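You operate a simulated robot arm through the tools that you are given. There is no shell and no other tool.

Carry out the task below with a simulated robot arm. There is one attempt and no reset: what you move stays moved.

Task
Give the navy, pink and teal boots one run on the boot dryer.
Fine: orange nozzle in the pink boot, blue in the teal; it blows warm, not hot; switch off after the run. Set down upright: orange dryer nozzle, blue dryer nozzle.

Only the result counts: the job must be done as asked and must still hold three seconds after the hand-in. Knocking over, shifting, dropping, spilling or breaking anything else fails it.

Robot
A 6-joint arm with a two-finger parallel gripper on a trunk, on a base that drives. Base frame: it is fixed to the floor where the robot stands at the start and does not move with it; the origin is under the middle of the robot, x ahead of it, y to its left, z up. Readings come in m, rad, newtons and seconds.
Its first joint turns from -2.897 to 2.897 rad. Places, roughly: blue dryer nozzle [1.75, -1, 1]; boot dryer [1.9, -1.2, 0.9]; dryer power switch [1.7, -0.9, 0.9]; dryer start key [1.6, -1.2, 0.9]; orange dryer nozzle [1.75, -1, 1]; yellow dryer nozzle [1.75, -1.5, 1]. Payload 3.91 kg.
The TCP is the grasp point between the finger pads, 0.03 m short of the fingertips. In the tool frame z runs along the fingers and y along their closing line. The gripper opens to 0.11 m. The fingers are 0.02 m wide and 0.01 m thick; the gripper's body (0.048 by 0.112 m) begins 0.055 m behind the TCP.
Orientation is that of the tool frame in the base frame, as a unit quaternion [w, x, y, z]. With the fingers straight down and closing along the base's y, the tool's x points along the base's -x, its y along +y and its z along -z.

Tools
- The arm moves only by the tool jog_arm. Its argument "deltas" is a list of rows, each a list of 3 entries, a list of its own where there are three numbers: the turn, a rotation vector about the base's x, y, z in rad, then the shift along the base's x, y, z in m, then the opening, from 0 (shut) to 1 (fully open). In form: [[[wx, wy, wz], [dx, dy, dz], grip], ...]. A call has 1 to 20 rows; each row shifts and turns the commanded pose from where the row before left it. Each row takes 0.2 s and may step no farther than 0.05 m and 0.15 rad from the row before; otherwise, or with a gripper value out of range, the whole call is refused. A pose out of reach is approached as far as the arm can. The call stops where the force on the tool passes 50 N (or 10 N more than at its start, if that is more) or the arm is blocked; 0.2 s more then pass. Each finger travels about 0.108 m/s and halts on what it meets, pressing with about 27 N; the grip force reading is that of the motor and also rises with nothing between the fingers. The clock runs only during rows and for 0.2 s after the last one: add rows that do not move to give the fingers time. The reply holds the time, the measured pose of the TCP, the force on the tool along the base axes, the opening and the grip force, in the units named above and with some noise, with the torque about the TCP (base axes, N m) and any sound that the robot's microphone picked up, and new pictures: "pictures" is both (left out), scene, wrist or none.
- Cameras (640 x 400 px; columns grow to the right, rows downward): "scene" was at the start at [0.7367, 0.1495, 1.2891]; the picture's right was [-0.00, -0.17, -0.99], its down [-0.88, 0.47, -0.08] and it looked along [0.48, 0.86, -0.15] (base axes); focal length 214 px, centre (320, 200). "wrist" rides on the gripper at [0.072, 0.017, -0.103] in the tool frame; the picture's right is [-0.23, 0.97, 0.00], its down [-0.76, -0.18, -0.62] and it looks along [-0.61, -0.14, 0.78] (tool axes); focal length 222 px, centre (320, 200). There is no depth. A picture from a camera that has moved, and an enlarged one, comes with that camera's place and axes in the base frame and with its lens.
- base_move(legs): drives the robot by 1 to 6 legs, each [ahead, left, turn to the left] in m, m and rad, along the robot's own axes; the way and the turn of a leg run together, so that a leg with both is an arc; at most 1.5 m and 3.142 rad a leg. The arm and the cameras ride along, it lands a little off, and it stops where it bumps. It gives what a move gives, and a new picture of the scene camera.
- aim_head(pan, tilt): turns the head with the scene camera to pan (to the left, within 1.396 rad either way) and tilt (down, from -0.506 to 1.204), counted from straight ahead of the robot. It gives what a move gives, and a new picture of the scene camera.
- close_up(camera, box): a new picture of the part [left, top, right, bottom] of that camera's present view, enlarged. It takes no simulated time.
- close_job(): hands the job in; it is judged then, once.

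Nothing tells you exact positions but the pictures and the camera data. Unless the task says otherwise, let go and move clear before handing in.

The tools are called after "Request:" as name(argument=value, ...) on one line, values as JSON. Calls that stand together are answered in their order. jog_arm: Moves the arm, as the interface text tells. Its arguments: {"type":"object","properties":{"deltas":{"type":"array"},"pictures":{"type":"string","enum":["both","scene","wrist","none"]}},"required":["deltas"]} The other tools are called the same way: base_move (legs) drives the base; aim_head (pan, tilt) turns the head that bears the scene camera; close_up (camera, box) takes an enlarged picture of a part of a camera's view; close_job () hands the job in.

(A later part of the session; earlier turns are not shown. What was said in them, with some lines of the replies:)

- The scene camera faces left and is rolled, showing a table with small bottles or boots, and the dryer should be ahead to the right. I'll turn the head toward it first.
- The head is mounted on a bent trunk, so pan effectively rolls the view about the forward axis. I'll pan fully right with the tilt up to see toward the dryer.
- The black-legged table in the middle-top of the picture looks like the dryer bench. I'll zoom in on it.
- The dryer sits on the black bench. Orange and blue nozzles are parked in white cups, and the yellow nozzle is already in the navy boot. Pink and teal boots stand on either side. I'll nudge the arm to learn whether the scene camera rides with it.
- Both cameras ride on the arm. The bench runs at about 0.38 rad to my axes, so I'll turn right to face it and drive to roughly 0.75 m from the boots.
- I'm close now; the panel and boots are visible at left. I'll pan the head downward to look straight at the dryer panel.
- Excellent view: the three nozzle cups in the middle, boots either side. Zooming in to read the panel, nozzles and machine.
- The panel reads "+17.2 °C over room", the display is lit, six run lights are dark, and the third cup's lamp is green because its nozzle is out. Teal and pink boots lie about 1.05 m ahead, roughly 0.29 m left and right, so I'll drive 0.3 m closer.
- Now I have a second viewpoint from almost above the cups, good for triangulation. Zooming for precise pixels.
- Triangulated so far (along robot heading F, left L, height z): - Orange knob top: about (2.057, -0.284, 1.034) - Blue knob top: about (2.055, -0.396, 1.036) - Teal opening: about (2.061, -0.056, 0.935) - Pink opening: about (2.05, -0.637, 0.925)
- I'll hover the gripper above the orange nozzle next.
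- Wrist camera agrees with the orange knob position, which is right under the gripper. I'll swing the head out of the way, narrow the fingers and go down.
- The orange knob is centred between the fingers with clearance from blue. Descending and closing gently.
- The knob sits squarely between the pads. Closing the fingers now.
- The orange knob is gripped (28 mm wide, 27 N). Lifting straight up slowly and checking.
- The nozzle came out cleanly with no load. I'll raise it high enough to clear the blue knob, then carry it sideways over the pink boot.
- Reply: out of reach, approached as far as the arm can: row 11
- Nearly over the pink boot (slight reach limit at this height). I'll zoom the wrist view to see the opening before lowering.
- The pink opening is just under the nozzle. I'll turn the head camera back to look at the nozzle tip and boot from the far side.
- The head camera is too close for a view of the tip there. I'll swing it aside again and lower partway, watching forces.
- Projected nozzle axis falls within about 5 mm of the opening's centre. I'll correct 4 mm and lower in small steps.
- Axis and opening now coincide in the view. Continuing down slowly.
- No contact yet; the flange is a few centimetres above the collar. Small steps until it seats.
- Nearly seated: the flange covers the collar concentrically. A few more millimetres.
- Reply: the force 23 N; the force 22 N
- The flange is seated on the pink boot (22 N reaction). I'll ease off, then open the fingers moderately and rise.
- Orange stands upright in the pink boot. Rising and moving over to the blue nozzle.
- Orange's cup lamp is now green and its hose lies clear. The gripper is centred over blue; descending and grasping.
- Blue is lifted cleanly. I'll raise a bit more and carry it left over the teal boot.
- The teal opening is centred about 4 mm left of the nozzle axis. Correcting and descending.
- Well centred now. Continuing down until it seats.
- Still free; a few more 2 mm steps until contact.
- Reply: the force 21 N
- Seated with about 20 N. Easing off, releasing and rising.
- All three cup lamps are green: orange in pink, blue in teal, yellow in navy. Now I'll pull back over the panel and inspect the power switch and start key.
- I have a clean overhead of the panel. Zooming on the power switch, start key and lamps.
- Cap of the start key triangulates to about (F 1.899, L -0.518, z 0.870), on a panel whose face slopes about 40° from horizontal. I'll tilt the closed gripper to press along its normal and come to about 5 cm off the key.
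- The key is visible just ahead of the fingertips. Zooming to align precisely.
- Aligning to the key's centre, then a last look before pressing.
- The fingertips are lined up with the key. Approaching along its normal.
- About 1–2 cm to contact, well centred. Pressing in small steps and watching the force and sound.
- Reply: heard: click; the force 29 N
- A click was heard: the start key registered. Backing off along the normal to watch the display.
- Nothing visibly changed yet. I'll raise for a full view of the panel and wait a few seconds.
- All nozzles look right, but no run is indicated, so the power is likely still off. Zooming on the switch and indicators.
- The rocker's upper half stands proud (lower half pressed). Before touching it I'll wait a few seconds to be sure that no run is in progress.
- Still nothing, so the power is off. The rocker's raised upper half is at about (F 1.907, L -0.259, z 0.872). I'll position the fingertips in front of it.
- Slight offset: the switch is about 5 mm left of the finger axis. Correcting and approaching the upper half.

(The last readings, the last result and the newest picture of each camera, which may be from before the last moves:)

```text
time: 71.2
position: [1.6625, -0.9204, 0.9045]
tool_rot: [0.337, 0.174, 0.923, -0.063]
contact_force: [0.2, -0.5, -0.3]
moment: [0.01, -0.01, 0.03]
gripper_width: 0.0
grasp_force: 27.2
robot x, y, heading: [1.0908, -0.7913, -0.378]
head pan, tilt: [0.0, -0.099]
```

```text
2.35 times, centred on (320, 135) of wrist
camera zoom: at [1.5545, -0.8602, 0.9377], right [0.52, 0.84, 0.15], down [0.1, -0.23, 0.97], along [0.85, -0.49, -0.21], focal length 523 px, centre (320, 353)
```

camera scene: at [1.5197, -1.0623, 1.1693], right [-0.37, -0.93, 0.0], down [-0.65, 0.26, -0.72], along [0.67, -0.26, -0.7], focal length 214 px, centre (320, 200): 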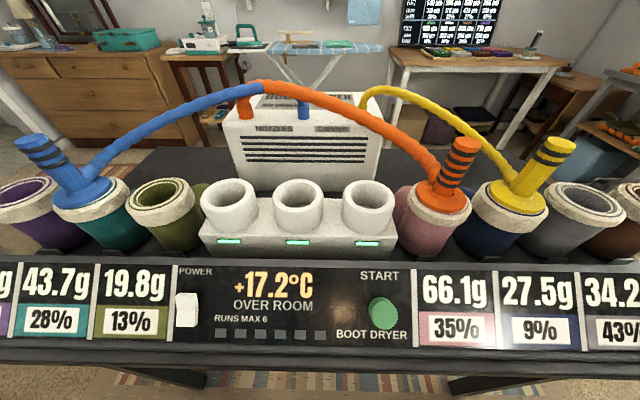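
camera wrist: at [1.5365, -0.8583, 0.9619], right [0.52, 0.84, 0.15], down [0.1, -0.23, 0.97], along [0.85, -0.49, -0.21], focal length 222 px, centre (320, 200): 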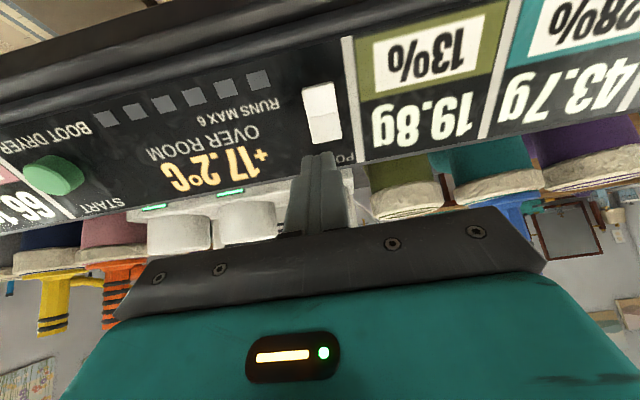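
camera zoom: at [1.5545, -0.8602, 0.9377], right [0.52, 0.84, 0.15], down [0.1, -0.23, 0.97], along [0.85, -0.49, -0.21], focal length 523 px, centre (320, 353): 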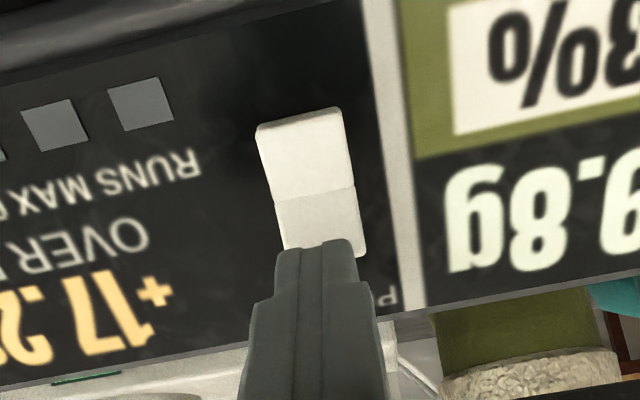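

Aligned on the upper half. Pressing in small steps.

Request:
jog_arm(deltas=[[[0, 0, 0], [0.003, -0.0012, -0.0039], 0], [[0, 0, 0], [0.003, -0.0012, -0.0039], 0], [[0, 0, 0], [0.003, -0.0012, -0.0039], 0], [[0, 0, 0], [0, 0, 0], 0]], pictures="wrist")

Request:
close_up(camera="wrist", box=[240, 50, 400, 220])

```text
time: 72.2
position: [1.6704, -0.9236, 0.8933]
tool_rot: [0.337, 0.175, 0.923, -0.064]
contact_force: [0.8, -0.1, 0.4]
moment: [-0.04, 0.01, -0.02]
gripper_width: 0.0
grasp_force: 26.8
robot x, y, heading: [1.0862, -0.7881, -0.376]
head pan, tilt: [0.0, -0.099]
camera wrist: at [1.5628, -0.8639, 0.9261], right [0.52, 0.84, 0.15], down [0.1, -0.23, 0.97], along [0.85, -0.49, -0.21], focal length 222 px, centre (320, 200)
```

wrist: 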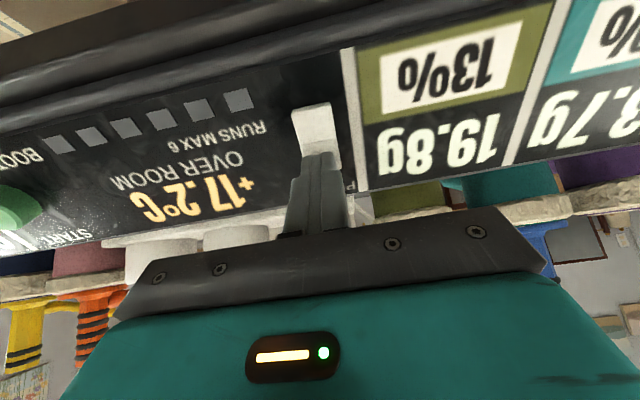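

```text
2.35 times, centred on (320, 135) of wrist
camera zoom: at [1.5628, -0.8639, 0.9261], right [0.52, 0.84, 0.15], down [0.1, -0.23, 0.97], along [0.85, -0.49, -0.21], focal length 523 px, centre (320, 353)
```

zoom: 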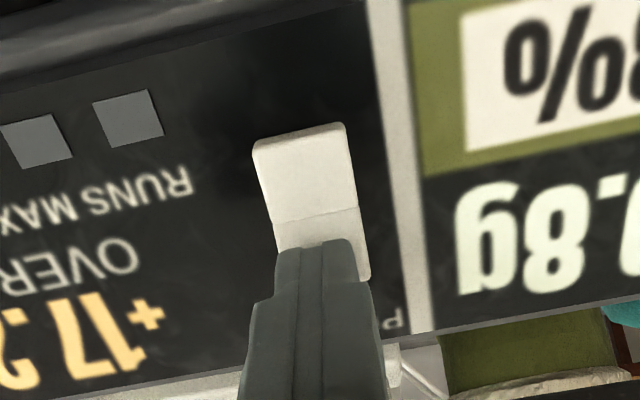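

Request:
jog_arm(deltas=[[[0, 0, 0], [0.0024, -0.0009, -0.0031], 0], [[0, 0, 0], [0.0024, -0.0009, -0.0031], 0], [[0, 0, 0], [0, 0, 0], 0]], pictures="wrist")

Request:
close_up(camera="wrist", box=[240, 50, 400, 220])

```text
time: 73.0
position: [1.6741, -0.9247, 0.8871]
tool_rot: [0.337, 0.174, 0.923, -0.063]
contact_force: [-0.2, -0.7, -0.4]
moment: [0.02, 0.0, 0.0]
gripper_width: 0.0
grasp_force: 27.2
robot x, y, heading: [1.0881, -0.7897, -0.372]
head pan, tilt: [0.0, -0.099]
camera wrist: at [1.5678, -0.8655, 0.9199], right [0.52, 0.84, 0.15], down [0.1, -0.23, 0.97], along [0.85, -0.49, -0.21], focal length 222 px, centre (320, 200)
```

wrist: 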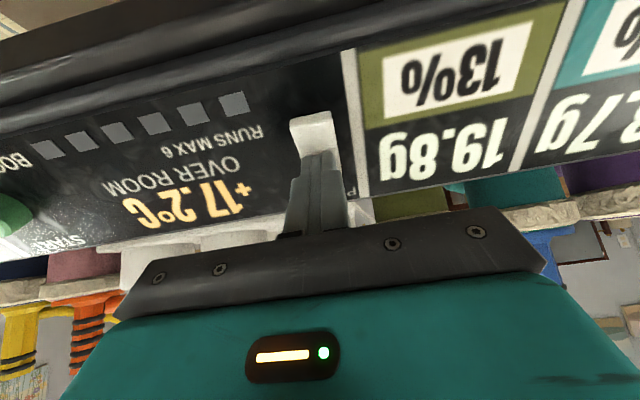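

```text
2.35 times, centred on (320, 135) of wrist
camera zoom: at [1.5678, -0.8655, 0.9199], right [0.52, 0.84, 0.15], down [0.1, -0.23, 0.97], along [0.85, -0.49, -0.21], focal length 523 px, centre (320, 353)
```

zoom: 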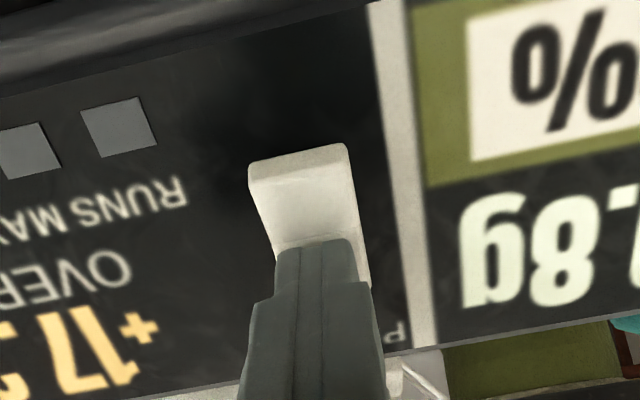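

The rocker has visibly tilted (lower half now stands out). One more small push to be sure it latches.

Request:
jog_arm(deltas=[[[0, 0, 0], [0.0018, -0.0007, -0.0023], 0], [[0, 0, 0], [0, 0, 0], 0]], pictures="none")

Request:
close_up(camera="wrist", box=[200, 50, 400, 220])

```text
time: 73.6
position: [1.6751, -0.9248, 0.8865]
tool_rot: [0.338, 0.175, 0.922, -0.064]
contact_force: [-18.8, 9.2, 30.2]
moment: [0.08, 0.21, -0.04]
gripper_width: 0.0
grasp_force: 27.0
robot x, y, heading: [1.0851, -0.7899, -0.379]
head pan, tilt: [0.0, -0.099]
```

```text
2.35 times, centred on (300, 135) of wrist
camera zoom: at [1.5683, -0.8659, 0.9194], right [0.52, 0.84, 0.15], down [0.1, -0.23, 0.97], along [0.85, -0.49, -0.2], focal length 523 px, centre (367, 353)
```

zoom: 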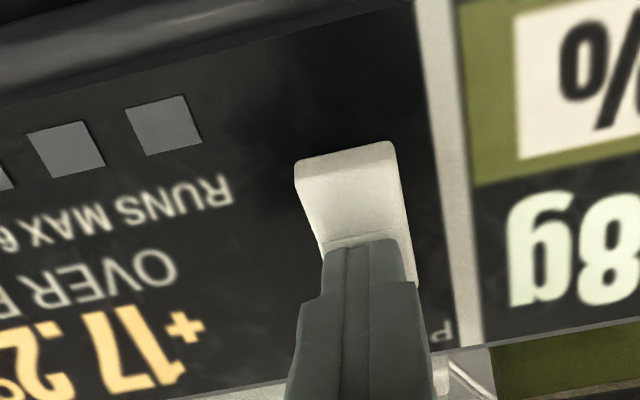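

Hard stop reached (36 N), so the rocker is fully over. Backing off to view the whole panel.

Request:
jog_arm(deltas=[[[0, 0, 0], [-0.0118, 0.0046, 0.0154], 0], [[0, 0, 0], [-0.0118, 0.0046, 0.0154], 0], [[0, 0, 0], [-0.0236, 0.0092, 0.0308], 0], [[0, 0, 0], [-0.0236, 0.0092, 0.0308], 0], [[0, 0, 0], [-0.0236, 0.0092, 0.0308], 0], [[0, 0, 0], [-0.02, -0.04, 0], 0], [[0, 0, 0], [-0.02, -0.04, 0], 0], [[0, 0, 0], [0, 0, 0], 0]], pictures="both")

Request:
close_up(camera="scene", box=[200, 250, 440, 380])

```text
time: 75.4
position: [1.5421, -0.9698, 1.0093]
tool_rot: [0.337, 0.175, 0.923, -0.063]
contact_force: [0.2, 0.0, -0.1]
moment: [-0.02, 0.0, 0.0]
gripper_width: 0.0002
grasp_force: 26.8
robot x, y, heading: [1.0883, -0.7897, -0.374]
head pan, tilt: [0.0, -0.099]
camera scene: at [1.5992, -0.9923, 1.118], right [-0.37, -0.93, 0.0], down [-0.65, 0.26, -0.72], along [0.67, -0.26, -0.7], focal length 214 px, centre (320, 200)
camera wrist: at [1.4338, -0.909, 1.042], right [0.52, 0.84, 0.15], down [0.1, -0.23, 0.97], along [0.85, -0.48, -0.21], focal length 222 px, centre (320, 200)
```

scene: 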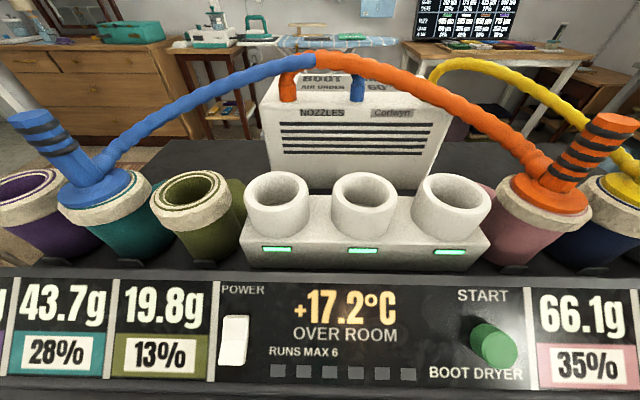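
wrist: 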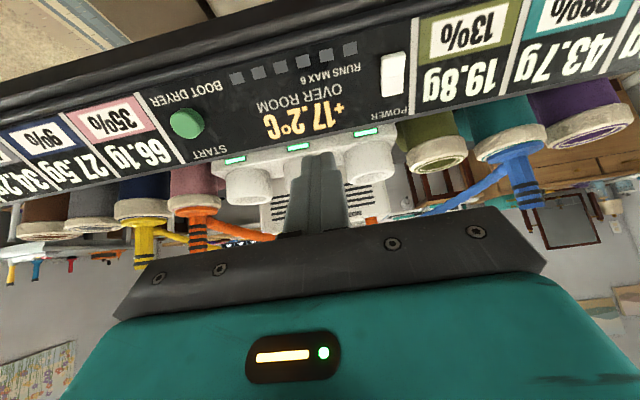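

```text
2.67 times, centred on (320, 315) of scene
camera zoom: at [1.5992, -0.9923, 1.118], right [-0.37, -0.93, 0.0], down [-0.65, 0.26, -0.72], along [0.67, -0.26, -0.7], focal length 572 px, centre (320, -107)
```

zoom: 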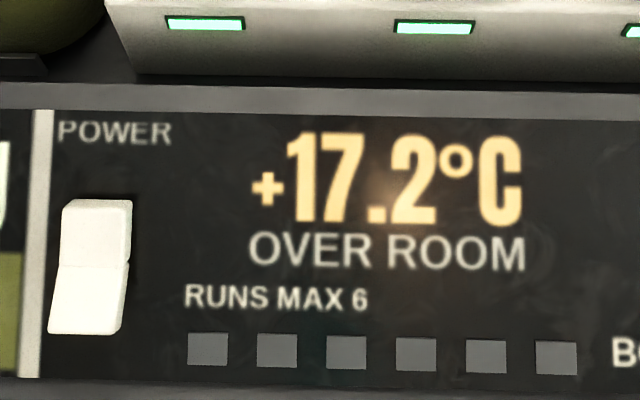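

The rocker is now flipped the other way. With power presumably on, I'll press the start key again using the earlier aligned pose.

Request:
jog_arm(deltas=[[[0, 0, 0], [-0.0007, -0.048, 0], 0], [[0, 0, 0], [-0.0007, -0.048, 0], 0], [[0, 0, 0], [-0.0007, -0.048, 0], 0], [[0, 0, 0], [-0.0007, -0.048, 0], 0], [[0, 0, 0], [0, 0, -0.0458], 0], [[0, 0, 0], [0, 0, -0.0458], 0], [[0, 0, 0], [0, 0, 0], 0]], pictures="wrist")

Request:
close_up(camera="wrist", box=[240, 50, 400, 220])

```text
time: 77.0
position: [1.5375, -1.1609, 0.9156]
tool_rot: [0.337, 0.175, 0.923, -0.063]
contact_force: [0.1, -0.5, 0.3]
moment: [0.02, 0.03, 0.0]
gripper_width: 0.0
grasp_force: 27.0
robot x, y, heading: [1.0888, -0.7912, -0.374]
head pan, tilt: [0.0, -0.099]
camera wrist: at [1.43, -1.1005, 0.9491], right [0.52, 0.84, 0.15], down [0.1, -0.23, 0.97], along [0.85, -0.49, -0.21], focal length 222 px, centre (320, 200)
```

wrist: 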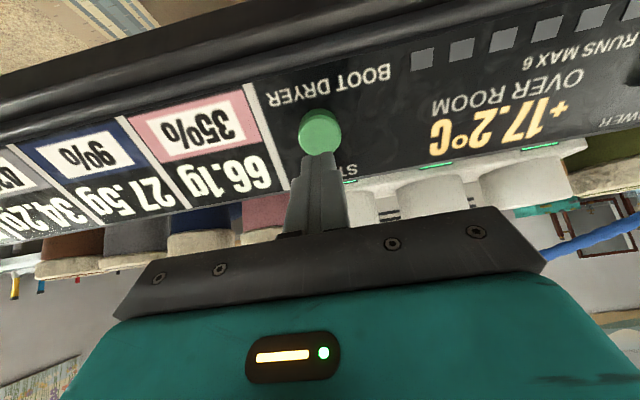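

```text
2.35 times, centred on (320, 135) of wrist
camera zoom: at [1.43, -1.1005, 0.9491], right [0.52, 0.84, 0.15], down [0.1, -0.23, 0.97], along [0.85, -0.49, -0.21], focal length 523 px, centre (320, 353)
```

zoom: 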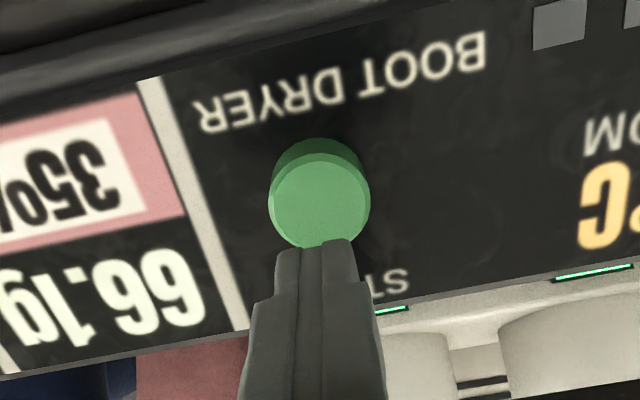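

Same alignment as before. Pressing until it clicks.

Request:
jog_arm(deltas=[[[0, 0, 0], [0.0059, -0.0023, -0.0077], 0], [[0, 0, 0], [0.0059, -0.0023, -0.0077], 0], [[0, 0, 0], [0.0059, -0.0023, -0.0077], 0], [[0, 0, 0], [0.0059, -0.0023, -0.0077], 0], [[0, 0, 0], [0.003, -0.0012, -0.0039], 0], [[0, 0, 0], [0.003, -0.0012, -0.0039], 0], [[0, 0, 0], [0, 0, 0], 0]], pictures="wrist")

```text
time: 78.6
position: [1.5677, -1.1727, 0.8798]
tool_rot: [0.338, 0.175, 0.922, -0.064]
contact_force: [-21.5, 14.1, 29.3]
moment: [0.1, 0.06, 0.01]
gripper_width: 0.0
grasp_force: 27.1
robot x, y, heading: [1.0883, -0.7903, -0.369]
head pan, tilt: [0.0, -0.099]
heard: click
camera wrist: at [1.4595, -1.1122, 0.9126], right [0.52, 0.84, 0.15], down [0.1, -0.23, 0.97], along [0.85, -0.49, -0.2], focal length 222 px, centre (320, 200)
```

wrist: 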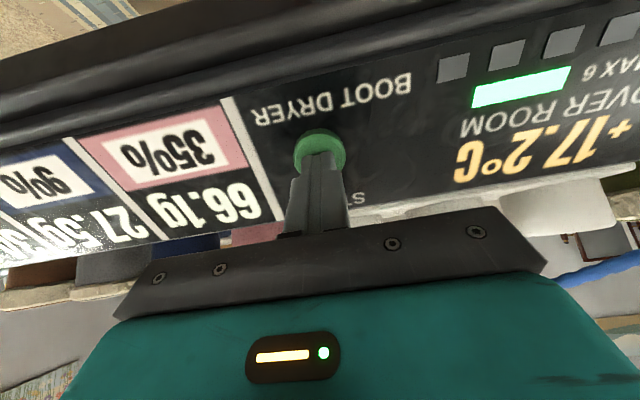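

A click and a bright green bar lit above the run lights: the run is on. Backing off and waiting for it to finish.

Request:
jog_arm(deltas=[[[0, 0, 0], [-0.0118, 0.0046, 0.0154], 0], [[0, 0, 0], [-0.0118, 0.0046, 0.0154], 0], [[0, 0, 0], [-0.0236, 0.0092, 0.0308], 0], [[0, 0, 0], [-0.0236, 0.0092, 0.0308], 0], [[0, 0, 0], [-0.0236, 0.0092, 0.0308], 0], [[0, 0, 0], [0, 0.045, 0], 0], [[0, 0, 0], [0, 0.045, 0], 0], [[0, 0, 0], [0, 0.045, 0], 0], [[0, 0, 0], [0, 0, 0], 0]], pictures="scene")

Request:
close_up(camera="scene", box=[160, 220, 480, 400])

```text
time: 80.6
position: [1.474, -1.0001, 1.0012]
tool_rot: [0.337, 0.175, 0.923, -0.063]
contact_force: [0.3, -0.9, 0.3]
moment: [0.01, -0.02, 0.0]
gripper_width: 0.0
grasp_force: 26.8
robot x, y, heading: [1.085, -0.7902, -0.375]
head pan, tilt: [0.0, -0.099]
camera scene: at [1.532, -1.0235, 1.1098], right [-0.37, -0.93, 0.0], down [-0.65, 0.26, -0.72], along [0.67, -0.26, -0.7], focal length 214 px, centre (320, 200)
```

scene: 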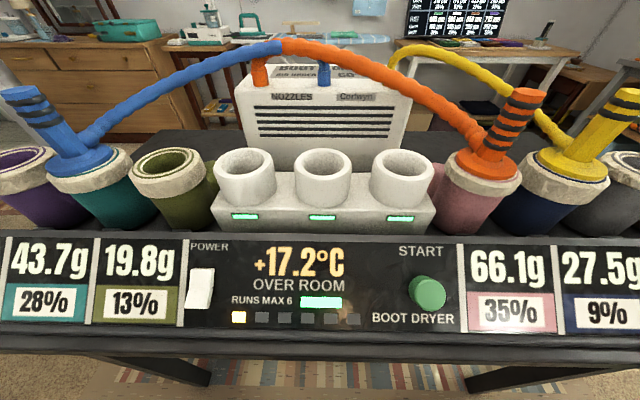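

```text
2.00 times, centred on (320, 310) of scene
camera zoom: at [1.532, -1.0235, 1.1098], right [-0.37, -0.93, 0.0], down [-0.65, 0.26, -0.72], along [0.67, -0.26, -0.7], focal length 429 px, centre (320, -20)
```

zoom: 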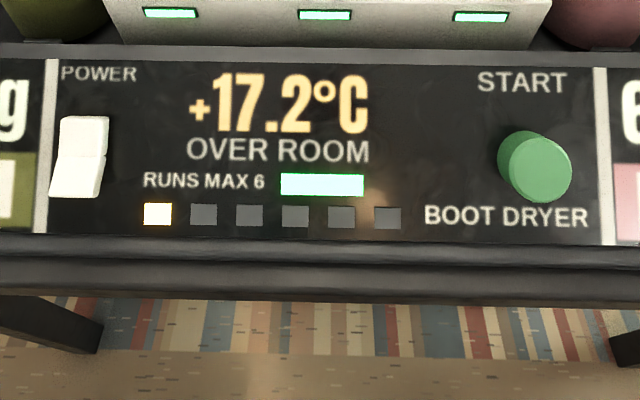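

The first run light is lit with a green "running" bar. I'll wait for the run to end.

Request:
jog_arm(deltas=[[[0, 0, 0], [0, 0, 0], 0], [[0, 0, 0], [0, 0, 0], 0], [[0, 0, 0], [0, 0, 0], 0], [[0, 0, 0], [0, 0, 0], 0], [[0, 0, 0], [0, 0, 0], 0], [[0, 0, 0], [0, 0, 0], 0], [[0, 0, 0], [0, 0, 0], 0], [[0, 0, 0], [0, 0, 0], 0], [[0, 0, 0], [0, 0, 0], 0], [[0, 0, 0], [0, 0, 0], 0], [[0, 0, 0], [0, 0, 0], 0], [[0, 0, 0], [0, 0, 0], 0], [[0, 0, 0], [0, 0, 0], 0], [[0, 0, 0], [0, 0, 0], 0], [[0, 0, 0], [0, 0, 0], 0], [[0, 0, 0], [0, 0, 0], 0], [[0, 0, 0], [0, 0, 0], 0], [[0, 0, 0], [0, 0, 0], 0], [[0, 0, 0], [0, 0, 0], 0], [[0, 0, 0], [0, 0, 0], 0]], pictures="scene")

```text
time: 84.8
position: [1.4736, -1.0, 1.0006]
tool_rot: [0.337, 0.175, 0.923, -0.063]
contact_force: [-1.4, 0.2, -1.1]
moment: [-0.03, 0.0, 0.02]
gripper_width: 0.0
grasp_force: 27.1
robot x, y, heading: [1.0867, -0.787, -0.376]
head pan, tilt: [0.0, -0.099]
camera scene: at [1.5321, -1.0236, 1.1099], right [-0.37, -0.93, 0.0], down [-0.65, 0.26, -0.72], along [0.67, -0.26, -0.7], focal length 214 px, centre (320, 200)
```

scene: 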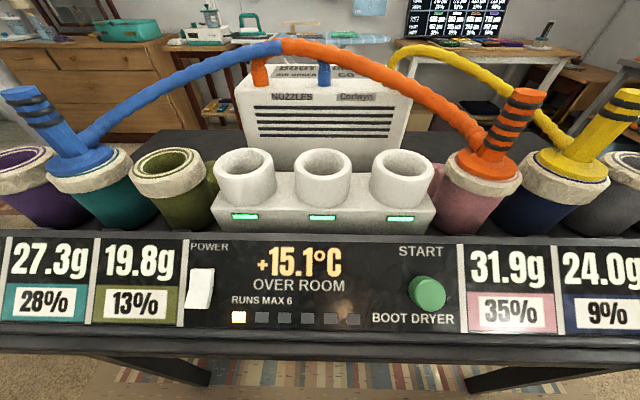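

The run is finished: bar off, teal 43.7→27.3 g, pink 66.1→31.9 g, navy 27.5→24.0 g. Now I'll go to the rocker's lower half, which stands proud, to switch off.

Request:
jog_arm(deltas=[[[0, 0, 0], [0.0303, 0.0189, -0.0185], 0], [[0, 0, 0], [0.0303, 0.0189, -0.0185], 0], [[0, 0, 0], [0.0303, 0.0189, -0.0185], 0], [[0, 0, 0], [0.0303, 0.0189, -0.0185], 0], [[0, 0, 0], [0.0303, 0.0189, -0.0183], 0], [[0, 0, 0], [0, 0, 0], 0]], pictures="wrist")

Request:
close_up(camera="wrist", box=[240, 50, 400, 220])

```text
time: 86.2
position: [1.6284, -0.906, 0.9086]
tool_rot: [0.337, 0.175, 0.923, -0.063]
contact_force: [-1.0, -0.4, -0.9]
moment: [0.02, -0.04, 0.02]
gripper_width: 0.0
grasp_force: 27.3
robot x, y, heading: [1.0852, -0.7896, -0.378]
head pan, tilt: [0.0, -0.099]
camera wrist: at [1.5204, -0.8452, 0.9424], right [0.52, 0.84, 0.15], down [0.1, -0.23, 0.97], along [0.85, -0.49, -0.21], focal length 222 px, centre (320, 200)
```

wrist: 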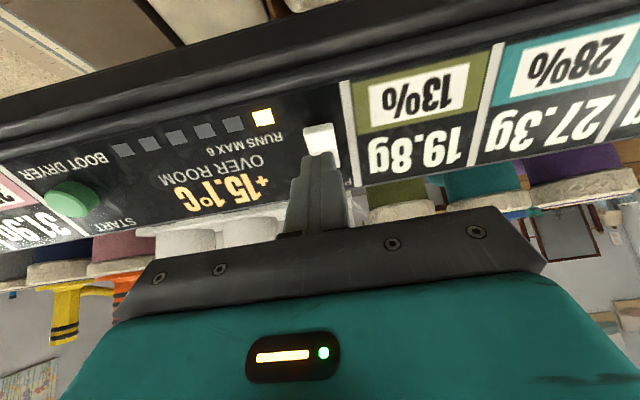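

```text
2.35 times, centred on (320, 135) of wrist
camera zoom: at [1.5204, -0.8452, 0.9424], right [0.52, 0.84, 0.15], down [0.1, -0.23, 0.97], along [0.85, -0.49, -0.21], focal length 523 px, centre (320, 353)
```

zoom: 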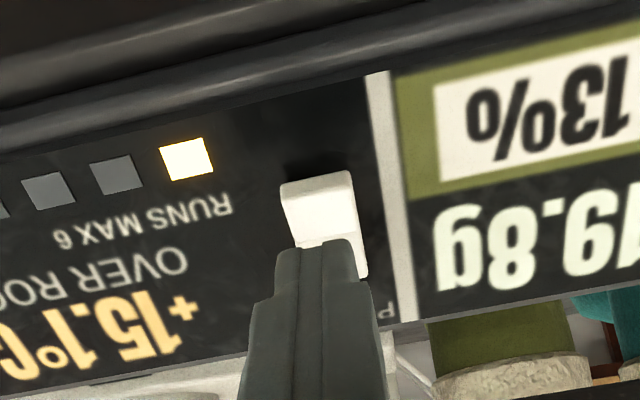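

Aligned laterally; I'll shift about 5 mm down the panel so that the tip bears on the lower half well away from the pivot, then approach.

Request:
jog_arm(deltas=[[[0, 0, 0], [-0.0035, 0.0014, -0.0032], 0], [[0, 0, 0], [0.0059, -0.0023, -0.0077], 0], [[0, 0, 0], [0.0059, -0.0023, -0.0077], 0], [[0, 0, 0], [0, 0, 0], 0]], pictures="none")

Request:
close_up(camera="wrist", box=[240, 50, 400, 220])

```text
time: 87.2
position: [1.6335, -0.9083, 0.8897]
tool_rot: [0.338, 0.175, 0.923, -0.063]
contact_force: [-0.9, -0.8, -0.7]
moment: [-0.02, 0.03, 0.02]
gripper_width: 0.0001
grasp_force: 27.6
robot x, y, heading: [1.0884, -0.7949, -0.368]
head pan, tilt: [0.0, -0.099]
```

```text
2.35 times, centred on (320, 135) of wrist
camera zoom: at [1.5267, -0.8487, 0.9232], right [0.52, 0.84, 0.15], down [0.1, -0.23, 0.97], along [0.85, -0.49, -0.21], focal length 523 px, centre (320, 353)
```

zoom: 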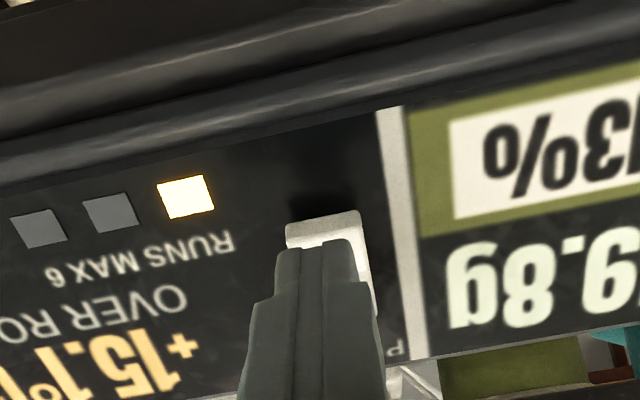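

Fingertips are just in front of the lower half. Pressing in.

Request:
jog_arm(deltas=[[[0, 0, 0], [0.003, -0.0012, -0.0039], 0], [[0, 0, 0], [0.003, -0.0012, -0.0039], 0], [[0, 0, 0], [0.003, -0.0012, -0.0039], 0], [[0, 0, 0], [0, 0, 0], 0]], pictures="none")

Request:
close_up(camera="wrist", box=[240, 50, 400, 220])

```text
time: 88.2
position: [1.6425, -0.9132, 0.8782]
tool_rot: [0.337, 0.175, 0.923, -0.064]
contact_force: [-0.7, -0.1, -0.6]
moment: [-0.04, -0.04, 0.04]
gripper_width: 0.0001
grasp_force: 27.1
robot x, y, heading: [1.0897, -0.7845, -0.369]
head pan, tilt: [0.0, -0.099]
```

```text
2.35 times, centred on (320, 135) of wrist
camera zoom: at [1.5358, -0.8529, 0.9117], right [0.52, 0.84, 0.15], down [0.1, -0.23, 0.97], along [0.85, -0.49, -0.21], focal length 523 px, centre (320, 353)
```

zoom: 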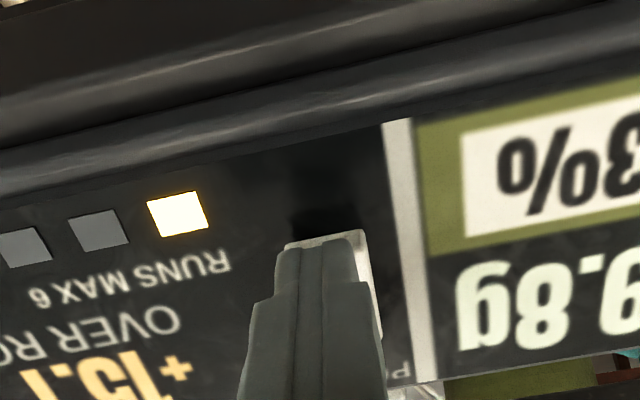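

Request:
jog_arm(deltas=[[[0, 0, 0], [0.0024, -0.0009, -0.0031], 0], [[0, 0, 0], [0.0024, -0.0009, -0.0031], 0], [[0, 0, 0], [0, 0, 0], 0]], pictures="none")

Request:
close_up(camera="wrist", box=[240, 50, 400, 220])

```text
time: 89.0
position: [1.647, -0.9148, 0.8728]
tool_rot: [0.337, 0.175, 0.923, -0.063]
contact_force: [0.5, -0.3, 0.2]
moment: [0.0, -0.01, 0.03]
gripper_width: 0.0
grasp_force: 27.0
robot x, y, heading: [1.0883, -0.788, -0.373]
head pan, tilt: [0.0, -0.099]
```

```text
2.35 times, centred on (320, 135) of wrist
camera zoom: at [1.5403, -0.8553, 0.9057], right [0.52, 0.84, 0.15], down [0.1, -0.23, 0.97], along [0.85, -0.49, -0.21], focal length 523 px, centre (320, 353)
```

zoom: 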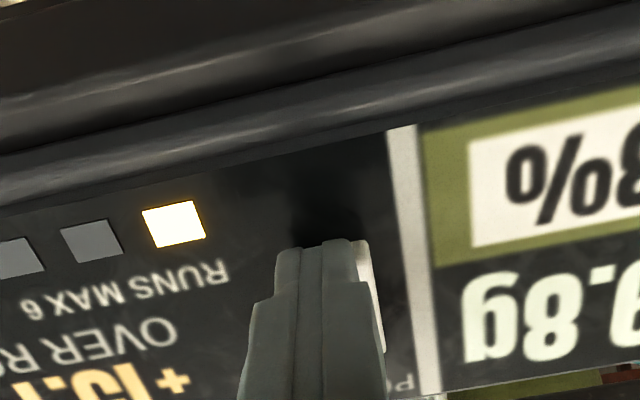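

Request:
jog_arm(deltas=[[[0, 0, 0], [0.0018, -0.0007, -0.0023], 0], [[0, 0, 0], [0.0018, -0.0007, -0.0023], 0], [[0, 0, 0], [0, 0, 0], 0]], pictures="none")

Request:
close_up(camera="wrist", box=[240, 50, 400, 220])

```text
time: 89.8
position: [1.6512, -0.9183, 0.8677]
tool_rot: [0.337, 0.176, 0.923, -0.064]
contact_force: [0.4, 0.6, 0.1]
moment: [0.03, -0.01, -0.01]
gripper_width: 0.0
grasp_force: 27.0
robot x, y, heading: [1.0855, -0.7913, -0.374]
head pan, tilt: [0.0, -0.099]
```

```text
2.35 times, centred on (320, 135) of wrist
camera zoom: at [1.5444, -0.8569, 0.9007], right [0.52, 0.84, 0.15], down [0.1, -0.23, 0.97], along [0.85, -0.49, -0.21], focal length 523 px, centre (320, 353)
```

zoom: 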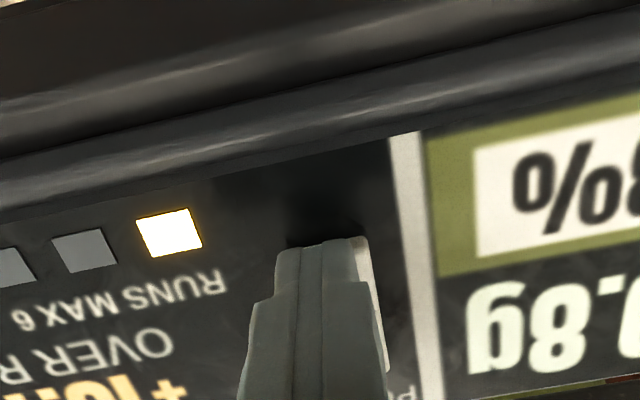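

Request:
jog_arm(deltas=[[[0, 0, 0], [0.0018, -0.0007, -0.0023], 0], [[0, 0, 0], [0, 0, 0], 0]], pictures="none")

Request:
close_up(camera="wrist", box=[240, 50, 400, 220])

```text
time: 90.4
position: [1.6523, -0.9163, 0.866]
tool_rot: [0.338, 0.174, 0.923, -0.063]
contact_force: [-10.2, 2.6, 9.3]
moment: [-0.06, 0.02, -0.16]
gripper_width: 0.0
grasp_force: 27.2
robot x, y, heading: [1.0879, -0.7862, -0.373]
head pan, tilt: [0.0, -0.099]
```

```text
2.35 times, centred on (320, 135) of wrist
camera zoom: at [1.5456, -0.8572, 0.899], right [0.52, 0.84, 0.15], down [0.1, -0.23, 0.97], along [0.85, -0.49, -0.21], focal length 523 px, centre (320, 353)
```

zoom: 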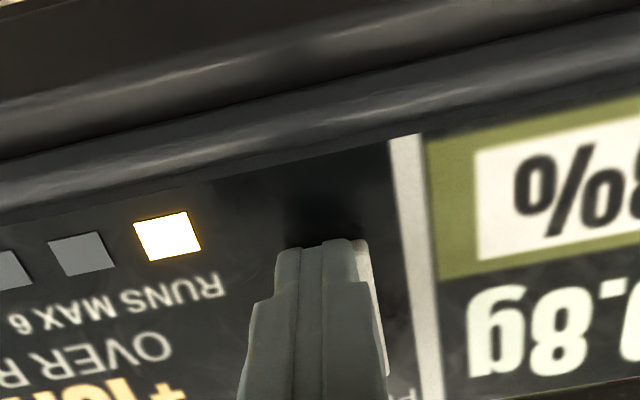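

A contact of about 14 N. One more small push to the stop, then back off and look.

Request:
jog_arm(deltas=[[[0, 0, 0], [0.0015, -0.0006, -0.002], 0], [[0, 0, 0], [0, 0, 0], 0]], pictures="none")

Request:
jog_arm(deltas=[[[0, 0, 0], [-0.0118, 0.0046, 0.0154], 0], [[0, 0, 0], [-0.0118, 0.0046, 0.0154], 0], [[0, 0, 0], [-0.0236, 0.0092, 0.0308], 0], [[0, 0, 0], [-0.0236, 0.0092, 0.0308], 0], [[0, 0, 0], [-0.0236, 0.0092, 0.0308], 0], [[0, 0, 0], [-0.01, -0.04, 0.02], 0], [[0, 0, 0], [-0.01, -0.04, 0.02], 0], [[0, 0, 0], [0, 0, 0], 0]], pictures="both")

Request:
close_up(camera="scene", box=[180, 240, 340, 345])

```text
time: 90.8
position: [1.6525, -0.9164, 0.8644]
tool_rot: [0.338, 0.174, 0.923, -0.064]
contact_force: [-22.3, 6.6, 16.6]
moment: [-0.07, 0.1, -0.25]
gripper_width: 0.0
grasp_force: 26.7
robot x, y, heading: [1.0897, -0.7871, -0.375]
head pan, tilt: [0.0, -0.099]
stopped in row 2: the force on the tool passed its limit at 52 N (the readings are from after the stop); the commanded pose is now the measured one
```

```text
time: 92.6
position: [1.5372, -0.959, 1.0268]
tool_rot: [0.338, 0.175, 0.923, -0.064]
contact_force: [0.4, 0.8, 0.7]
moment: [-0.01, 0.03, -0.02]
gripper_width: 0.0
grasp_force: 27.5
robot x, y, heading: [1.085, -0.787, -0.373]
head pan, tilt: [0.0, -0.099]
camera scene: at [1.5968, -0.9825, 1.1359], right [-0.36, -0.93, 0.0], down [-0.65, 0.26, -0.72], along [0.67, -0.26, -0.7], focal length 214 px, centre (320, 200)
camera wrist: at [1.4314, -0.8992, 1.0596], right [0.52, 0.84, 0.15], down [0.1, -0.23, 0.97], along [0.85, -0.48, -0.21], focal length 222 px, centre (320, 200)
```

scene: 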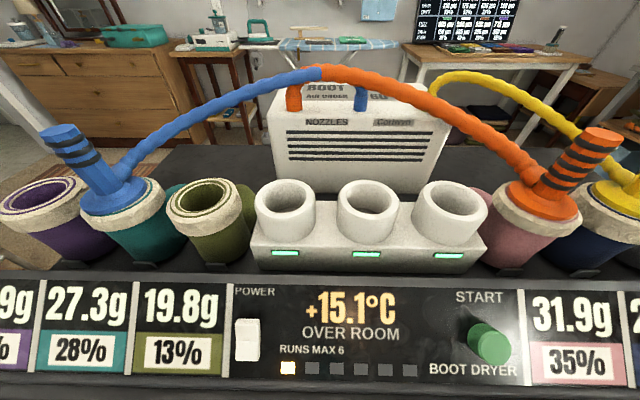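
wrist: 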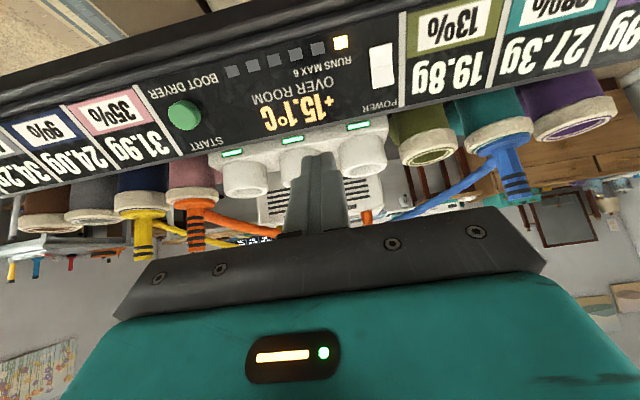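

```text
3.81 times, centred on (260, 292) of scene
camera zoom: at [1.5968, -0.9825, 1.1359], right [-0.36, -0.93, 0.0], down [-0.65, 0.26, -0.72], along [0.67, -0.26, -0.7], focal length 817 px, centre (549, -152)
```

zoom: 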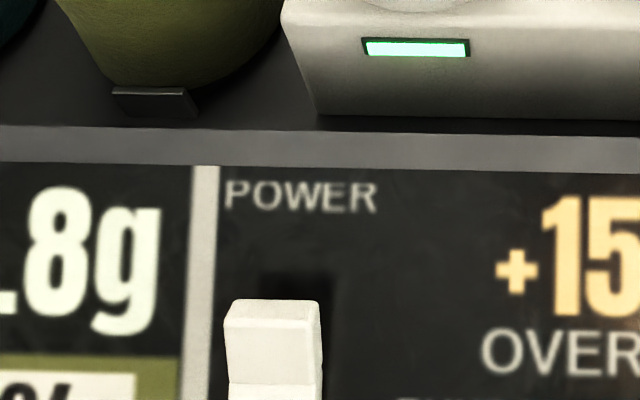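

The rocker's upper half stands out again, as at the start. Checking it fully plus the nozzles.

Request:
close_up(camera="scene", box=[215, 280, 335, 380])

Request:
close_up(camera="wrist", box=[330, 20, 430, 110])

Request:
aim_head(pan=0.0, tilt=-0.45)

```text
4.00 times, centred on (275, 330) of scene
camera zoom: at [1.5968, -0.9825, 1.1359], right [-0.36, -0.93, 0.0], down [-0.65, 0.26, -0.72], along [0.67, -0.26, -0.7], focal length 858 px, centre (500, -320)
```

zoom: 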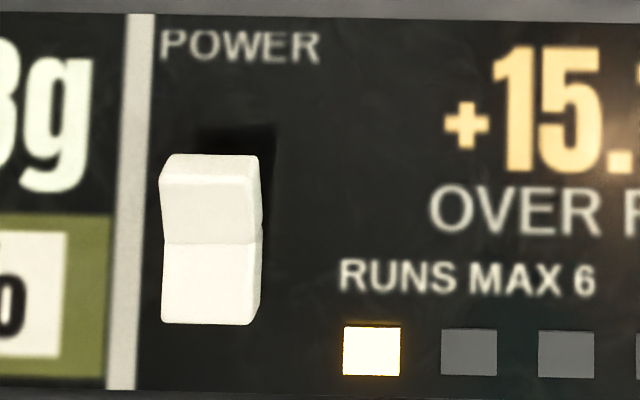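

```text
4.44 times, centred on (380, 65) of wrist
camera zoom: at [1.4314, -0.8992, 1.0596], right [0.52, 0.84, 0.15], down [0.1, -0.23, 0.97], along [0.85, -0.48, -0.21], focal length 987 px, centre (53, 800)
```

zoom: 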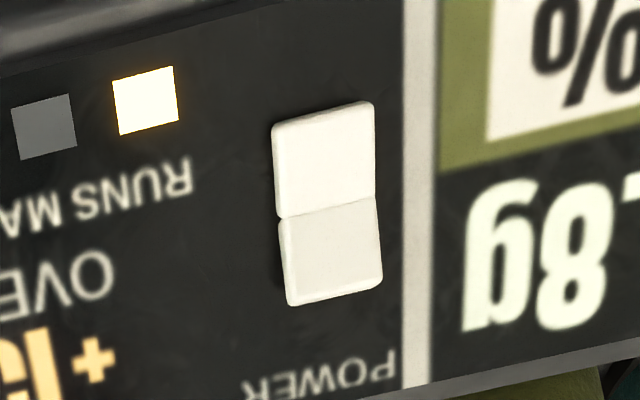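

```text
time: 93.5
position: [1.5391, -0.9587, 1.0269]
tool_rot: [0.338, 0.174, 0.923, -0.063]
contact_force: [0.2, -0.4, -0.8]
moment: [-0.01, 0.04, 0.0]
gripper_width: 0.0
grasp_force: 27.1
robot x, y, heading: [1.0886, -0.7896, -0.373]
head pan, tilt: [0.0, -0.45]
camera scene: at [1.6065, -0.9862, 1.1665], right [-0.37, -0.93, 0.0], down [-0.38, 0.15, -0.91], along [0.85, -0.33, -0.41], focal length 214 px, centre (320, 200)
```

scene: 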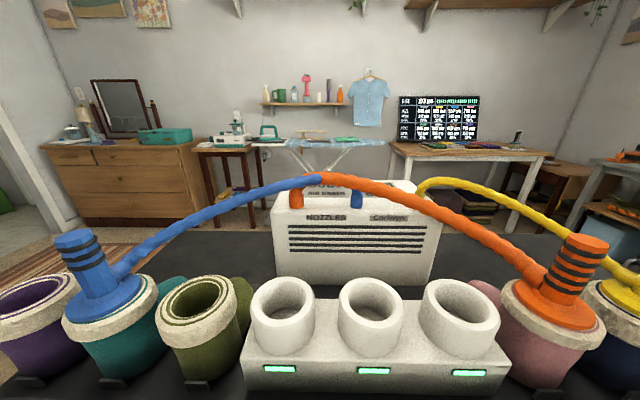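

The switch is off again, one run is counted, and orange and blue stand upright in the pink and teal boots. I'll move the arm clear and then hand in.

Request:
jog_arm(deltas=[[[0, 0, 0], [-0.03, 0.012, 0.03], 0], [[0, 0, 0], [-0.03, 0.012, 0.03], 0], [[0, 0, 0], [-0.03, 0.012, 0.03], 0], [[0, 0, 0], [0, 0, 0], 0], [[0, 0, 0], [0, 0, 0], 0]], pictures="scene")

```text
time: 94.7
position: [1.4486, -0.9266, 1.1163]
tool_rot: [0.337, 0.175, 0.923, -0.063]
contact_force: [0.1, -0.4, 0.9]
moment: [-0.04, -0.05, 0.0]
gripper_width: 0.0
grasp_force: 27.3
robot x, y, heading: [1.0877, -0.7889, -0.373]
head pan, tilt: [0.0, -0.45]
camera scene: at [1.5164, -0.9524, 1.2571], right [-0.37, -0.93, 0.0], down [-0.38, 0.15, -0.91], along [0.85, -0.33, -0.41], focal length 214 px, centre (320, 200)
```

scene: 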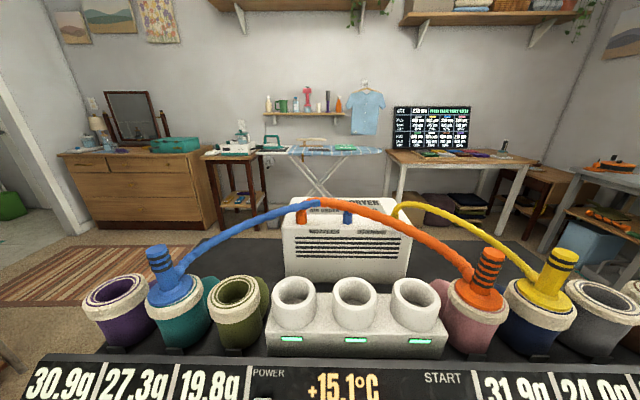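

Everything stands as asked: three boots had one run, the power is off, nozzles are upright, and the arm is clear. Handing in.

Request:
close_job()

```text
The job is handed in.
```

The navy, pink and teal boots have had one run on the dryer, and I switched it off afterwards. The job is handed in.

- **Nozzles:** orange is in the pink boot and blue is in the teal, both standing upright. Yellow was already in the navy boot, so I left it there.
- **The run:** my first press of the start key did nothing because the power was off. I switched it on and pressed once more. One run light is lit.
- **Panel weights:** pink went from 66.1 to 31.9 g, teal from 43.7 to 27.3 g, and navy from 27.5 to 24.0 g.
- **Temperature:** the display read 17.2 °C over room before and during the run, and 15.1 °C after it.
- **Power:** the switch is back in the position it had at the start. The display stays lit in that position, so I judged "off" by the switch itself.

I left orange and blue in their boots and did not return them to the cups, since you didn't ask for that. I saw nothing else knocked over or moved.
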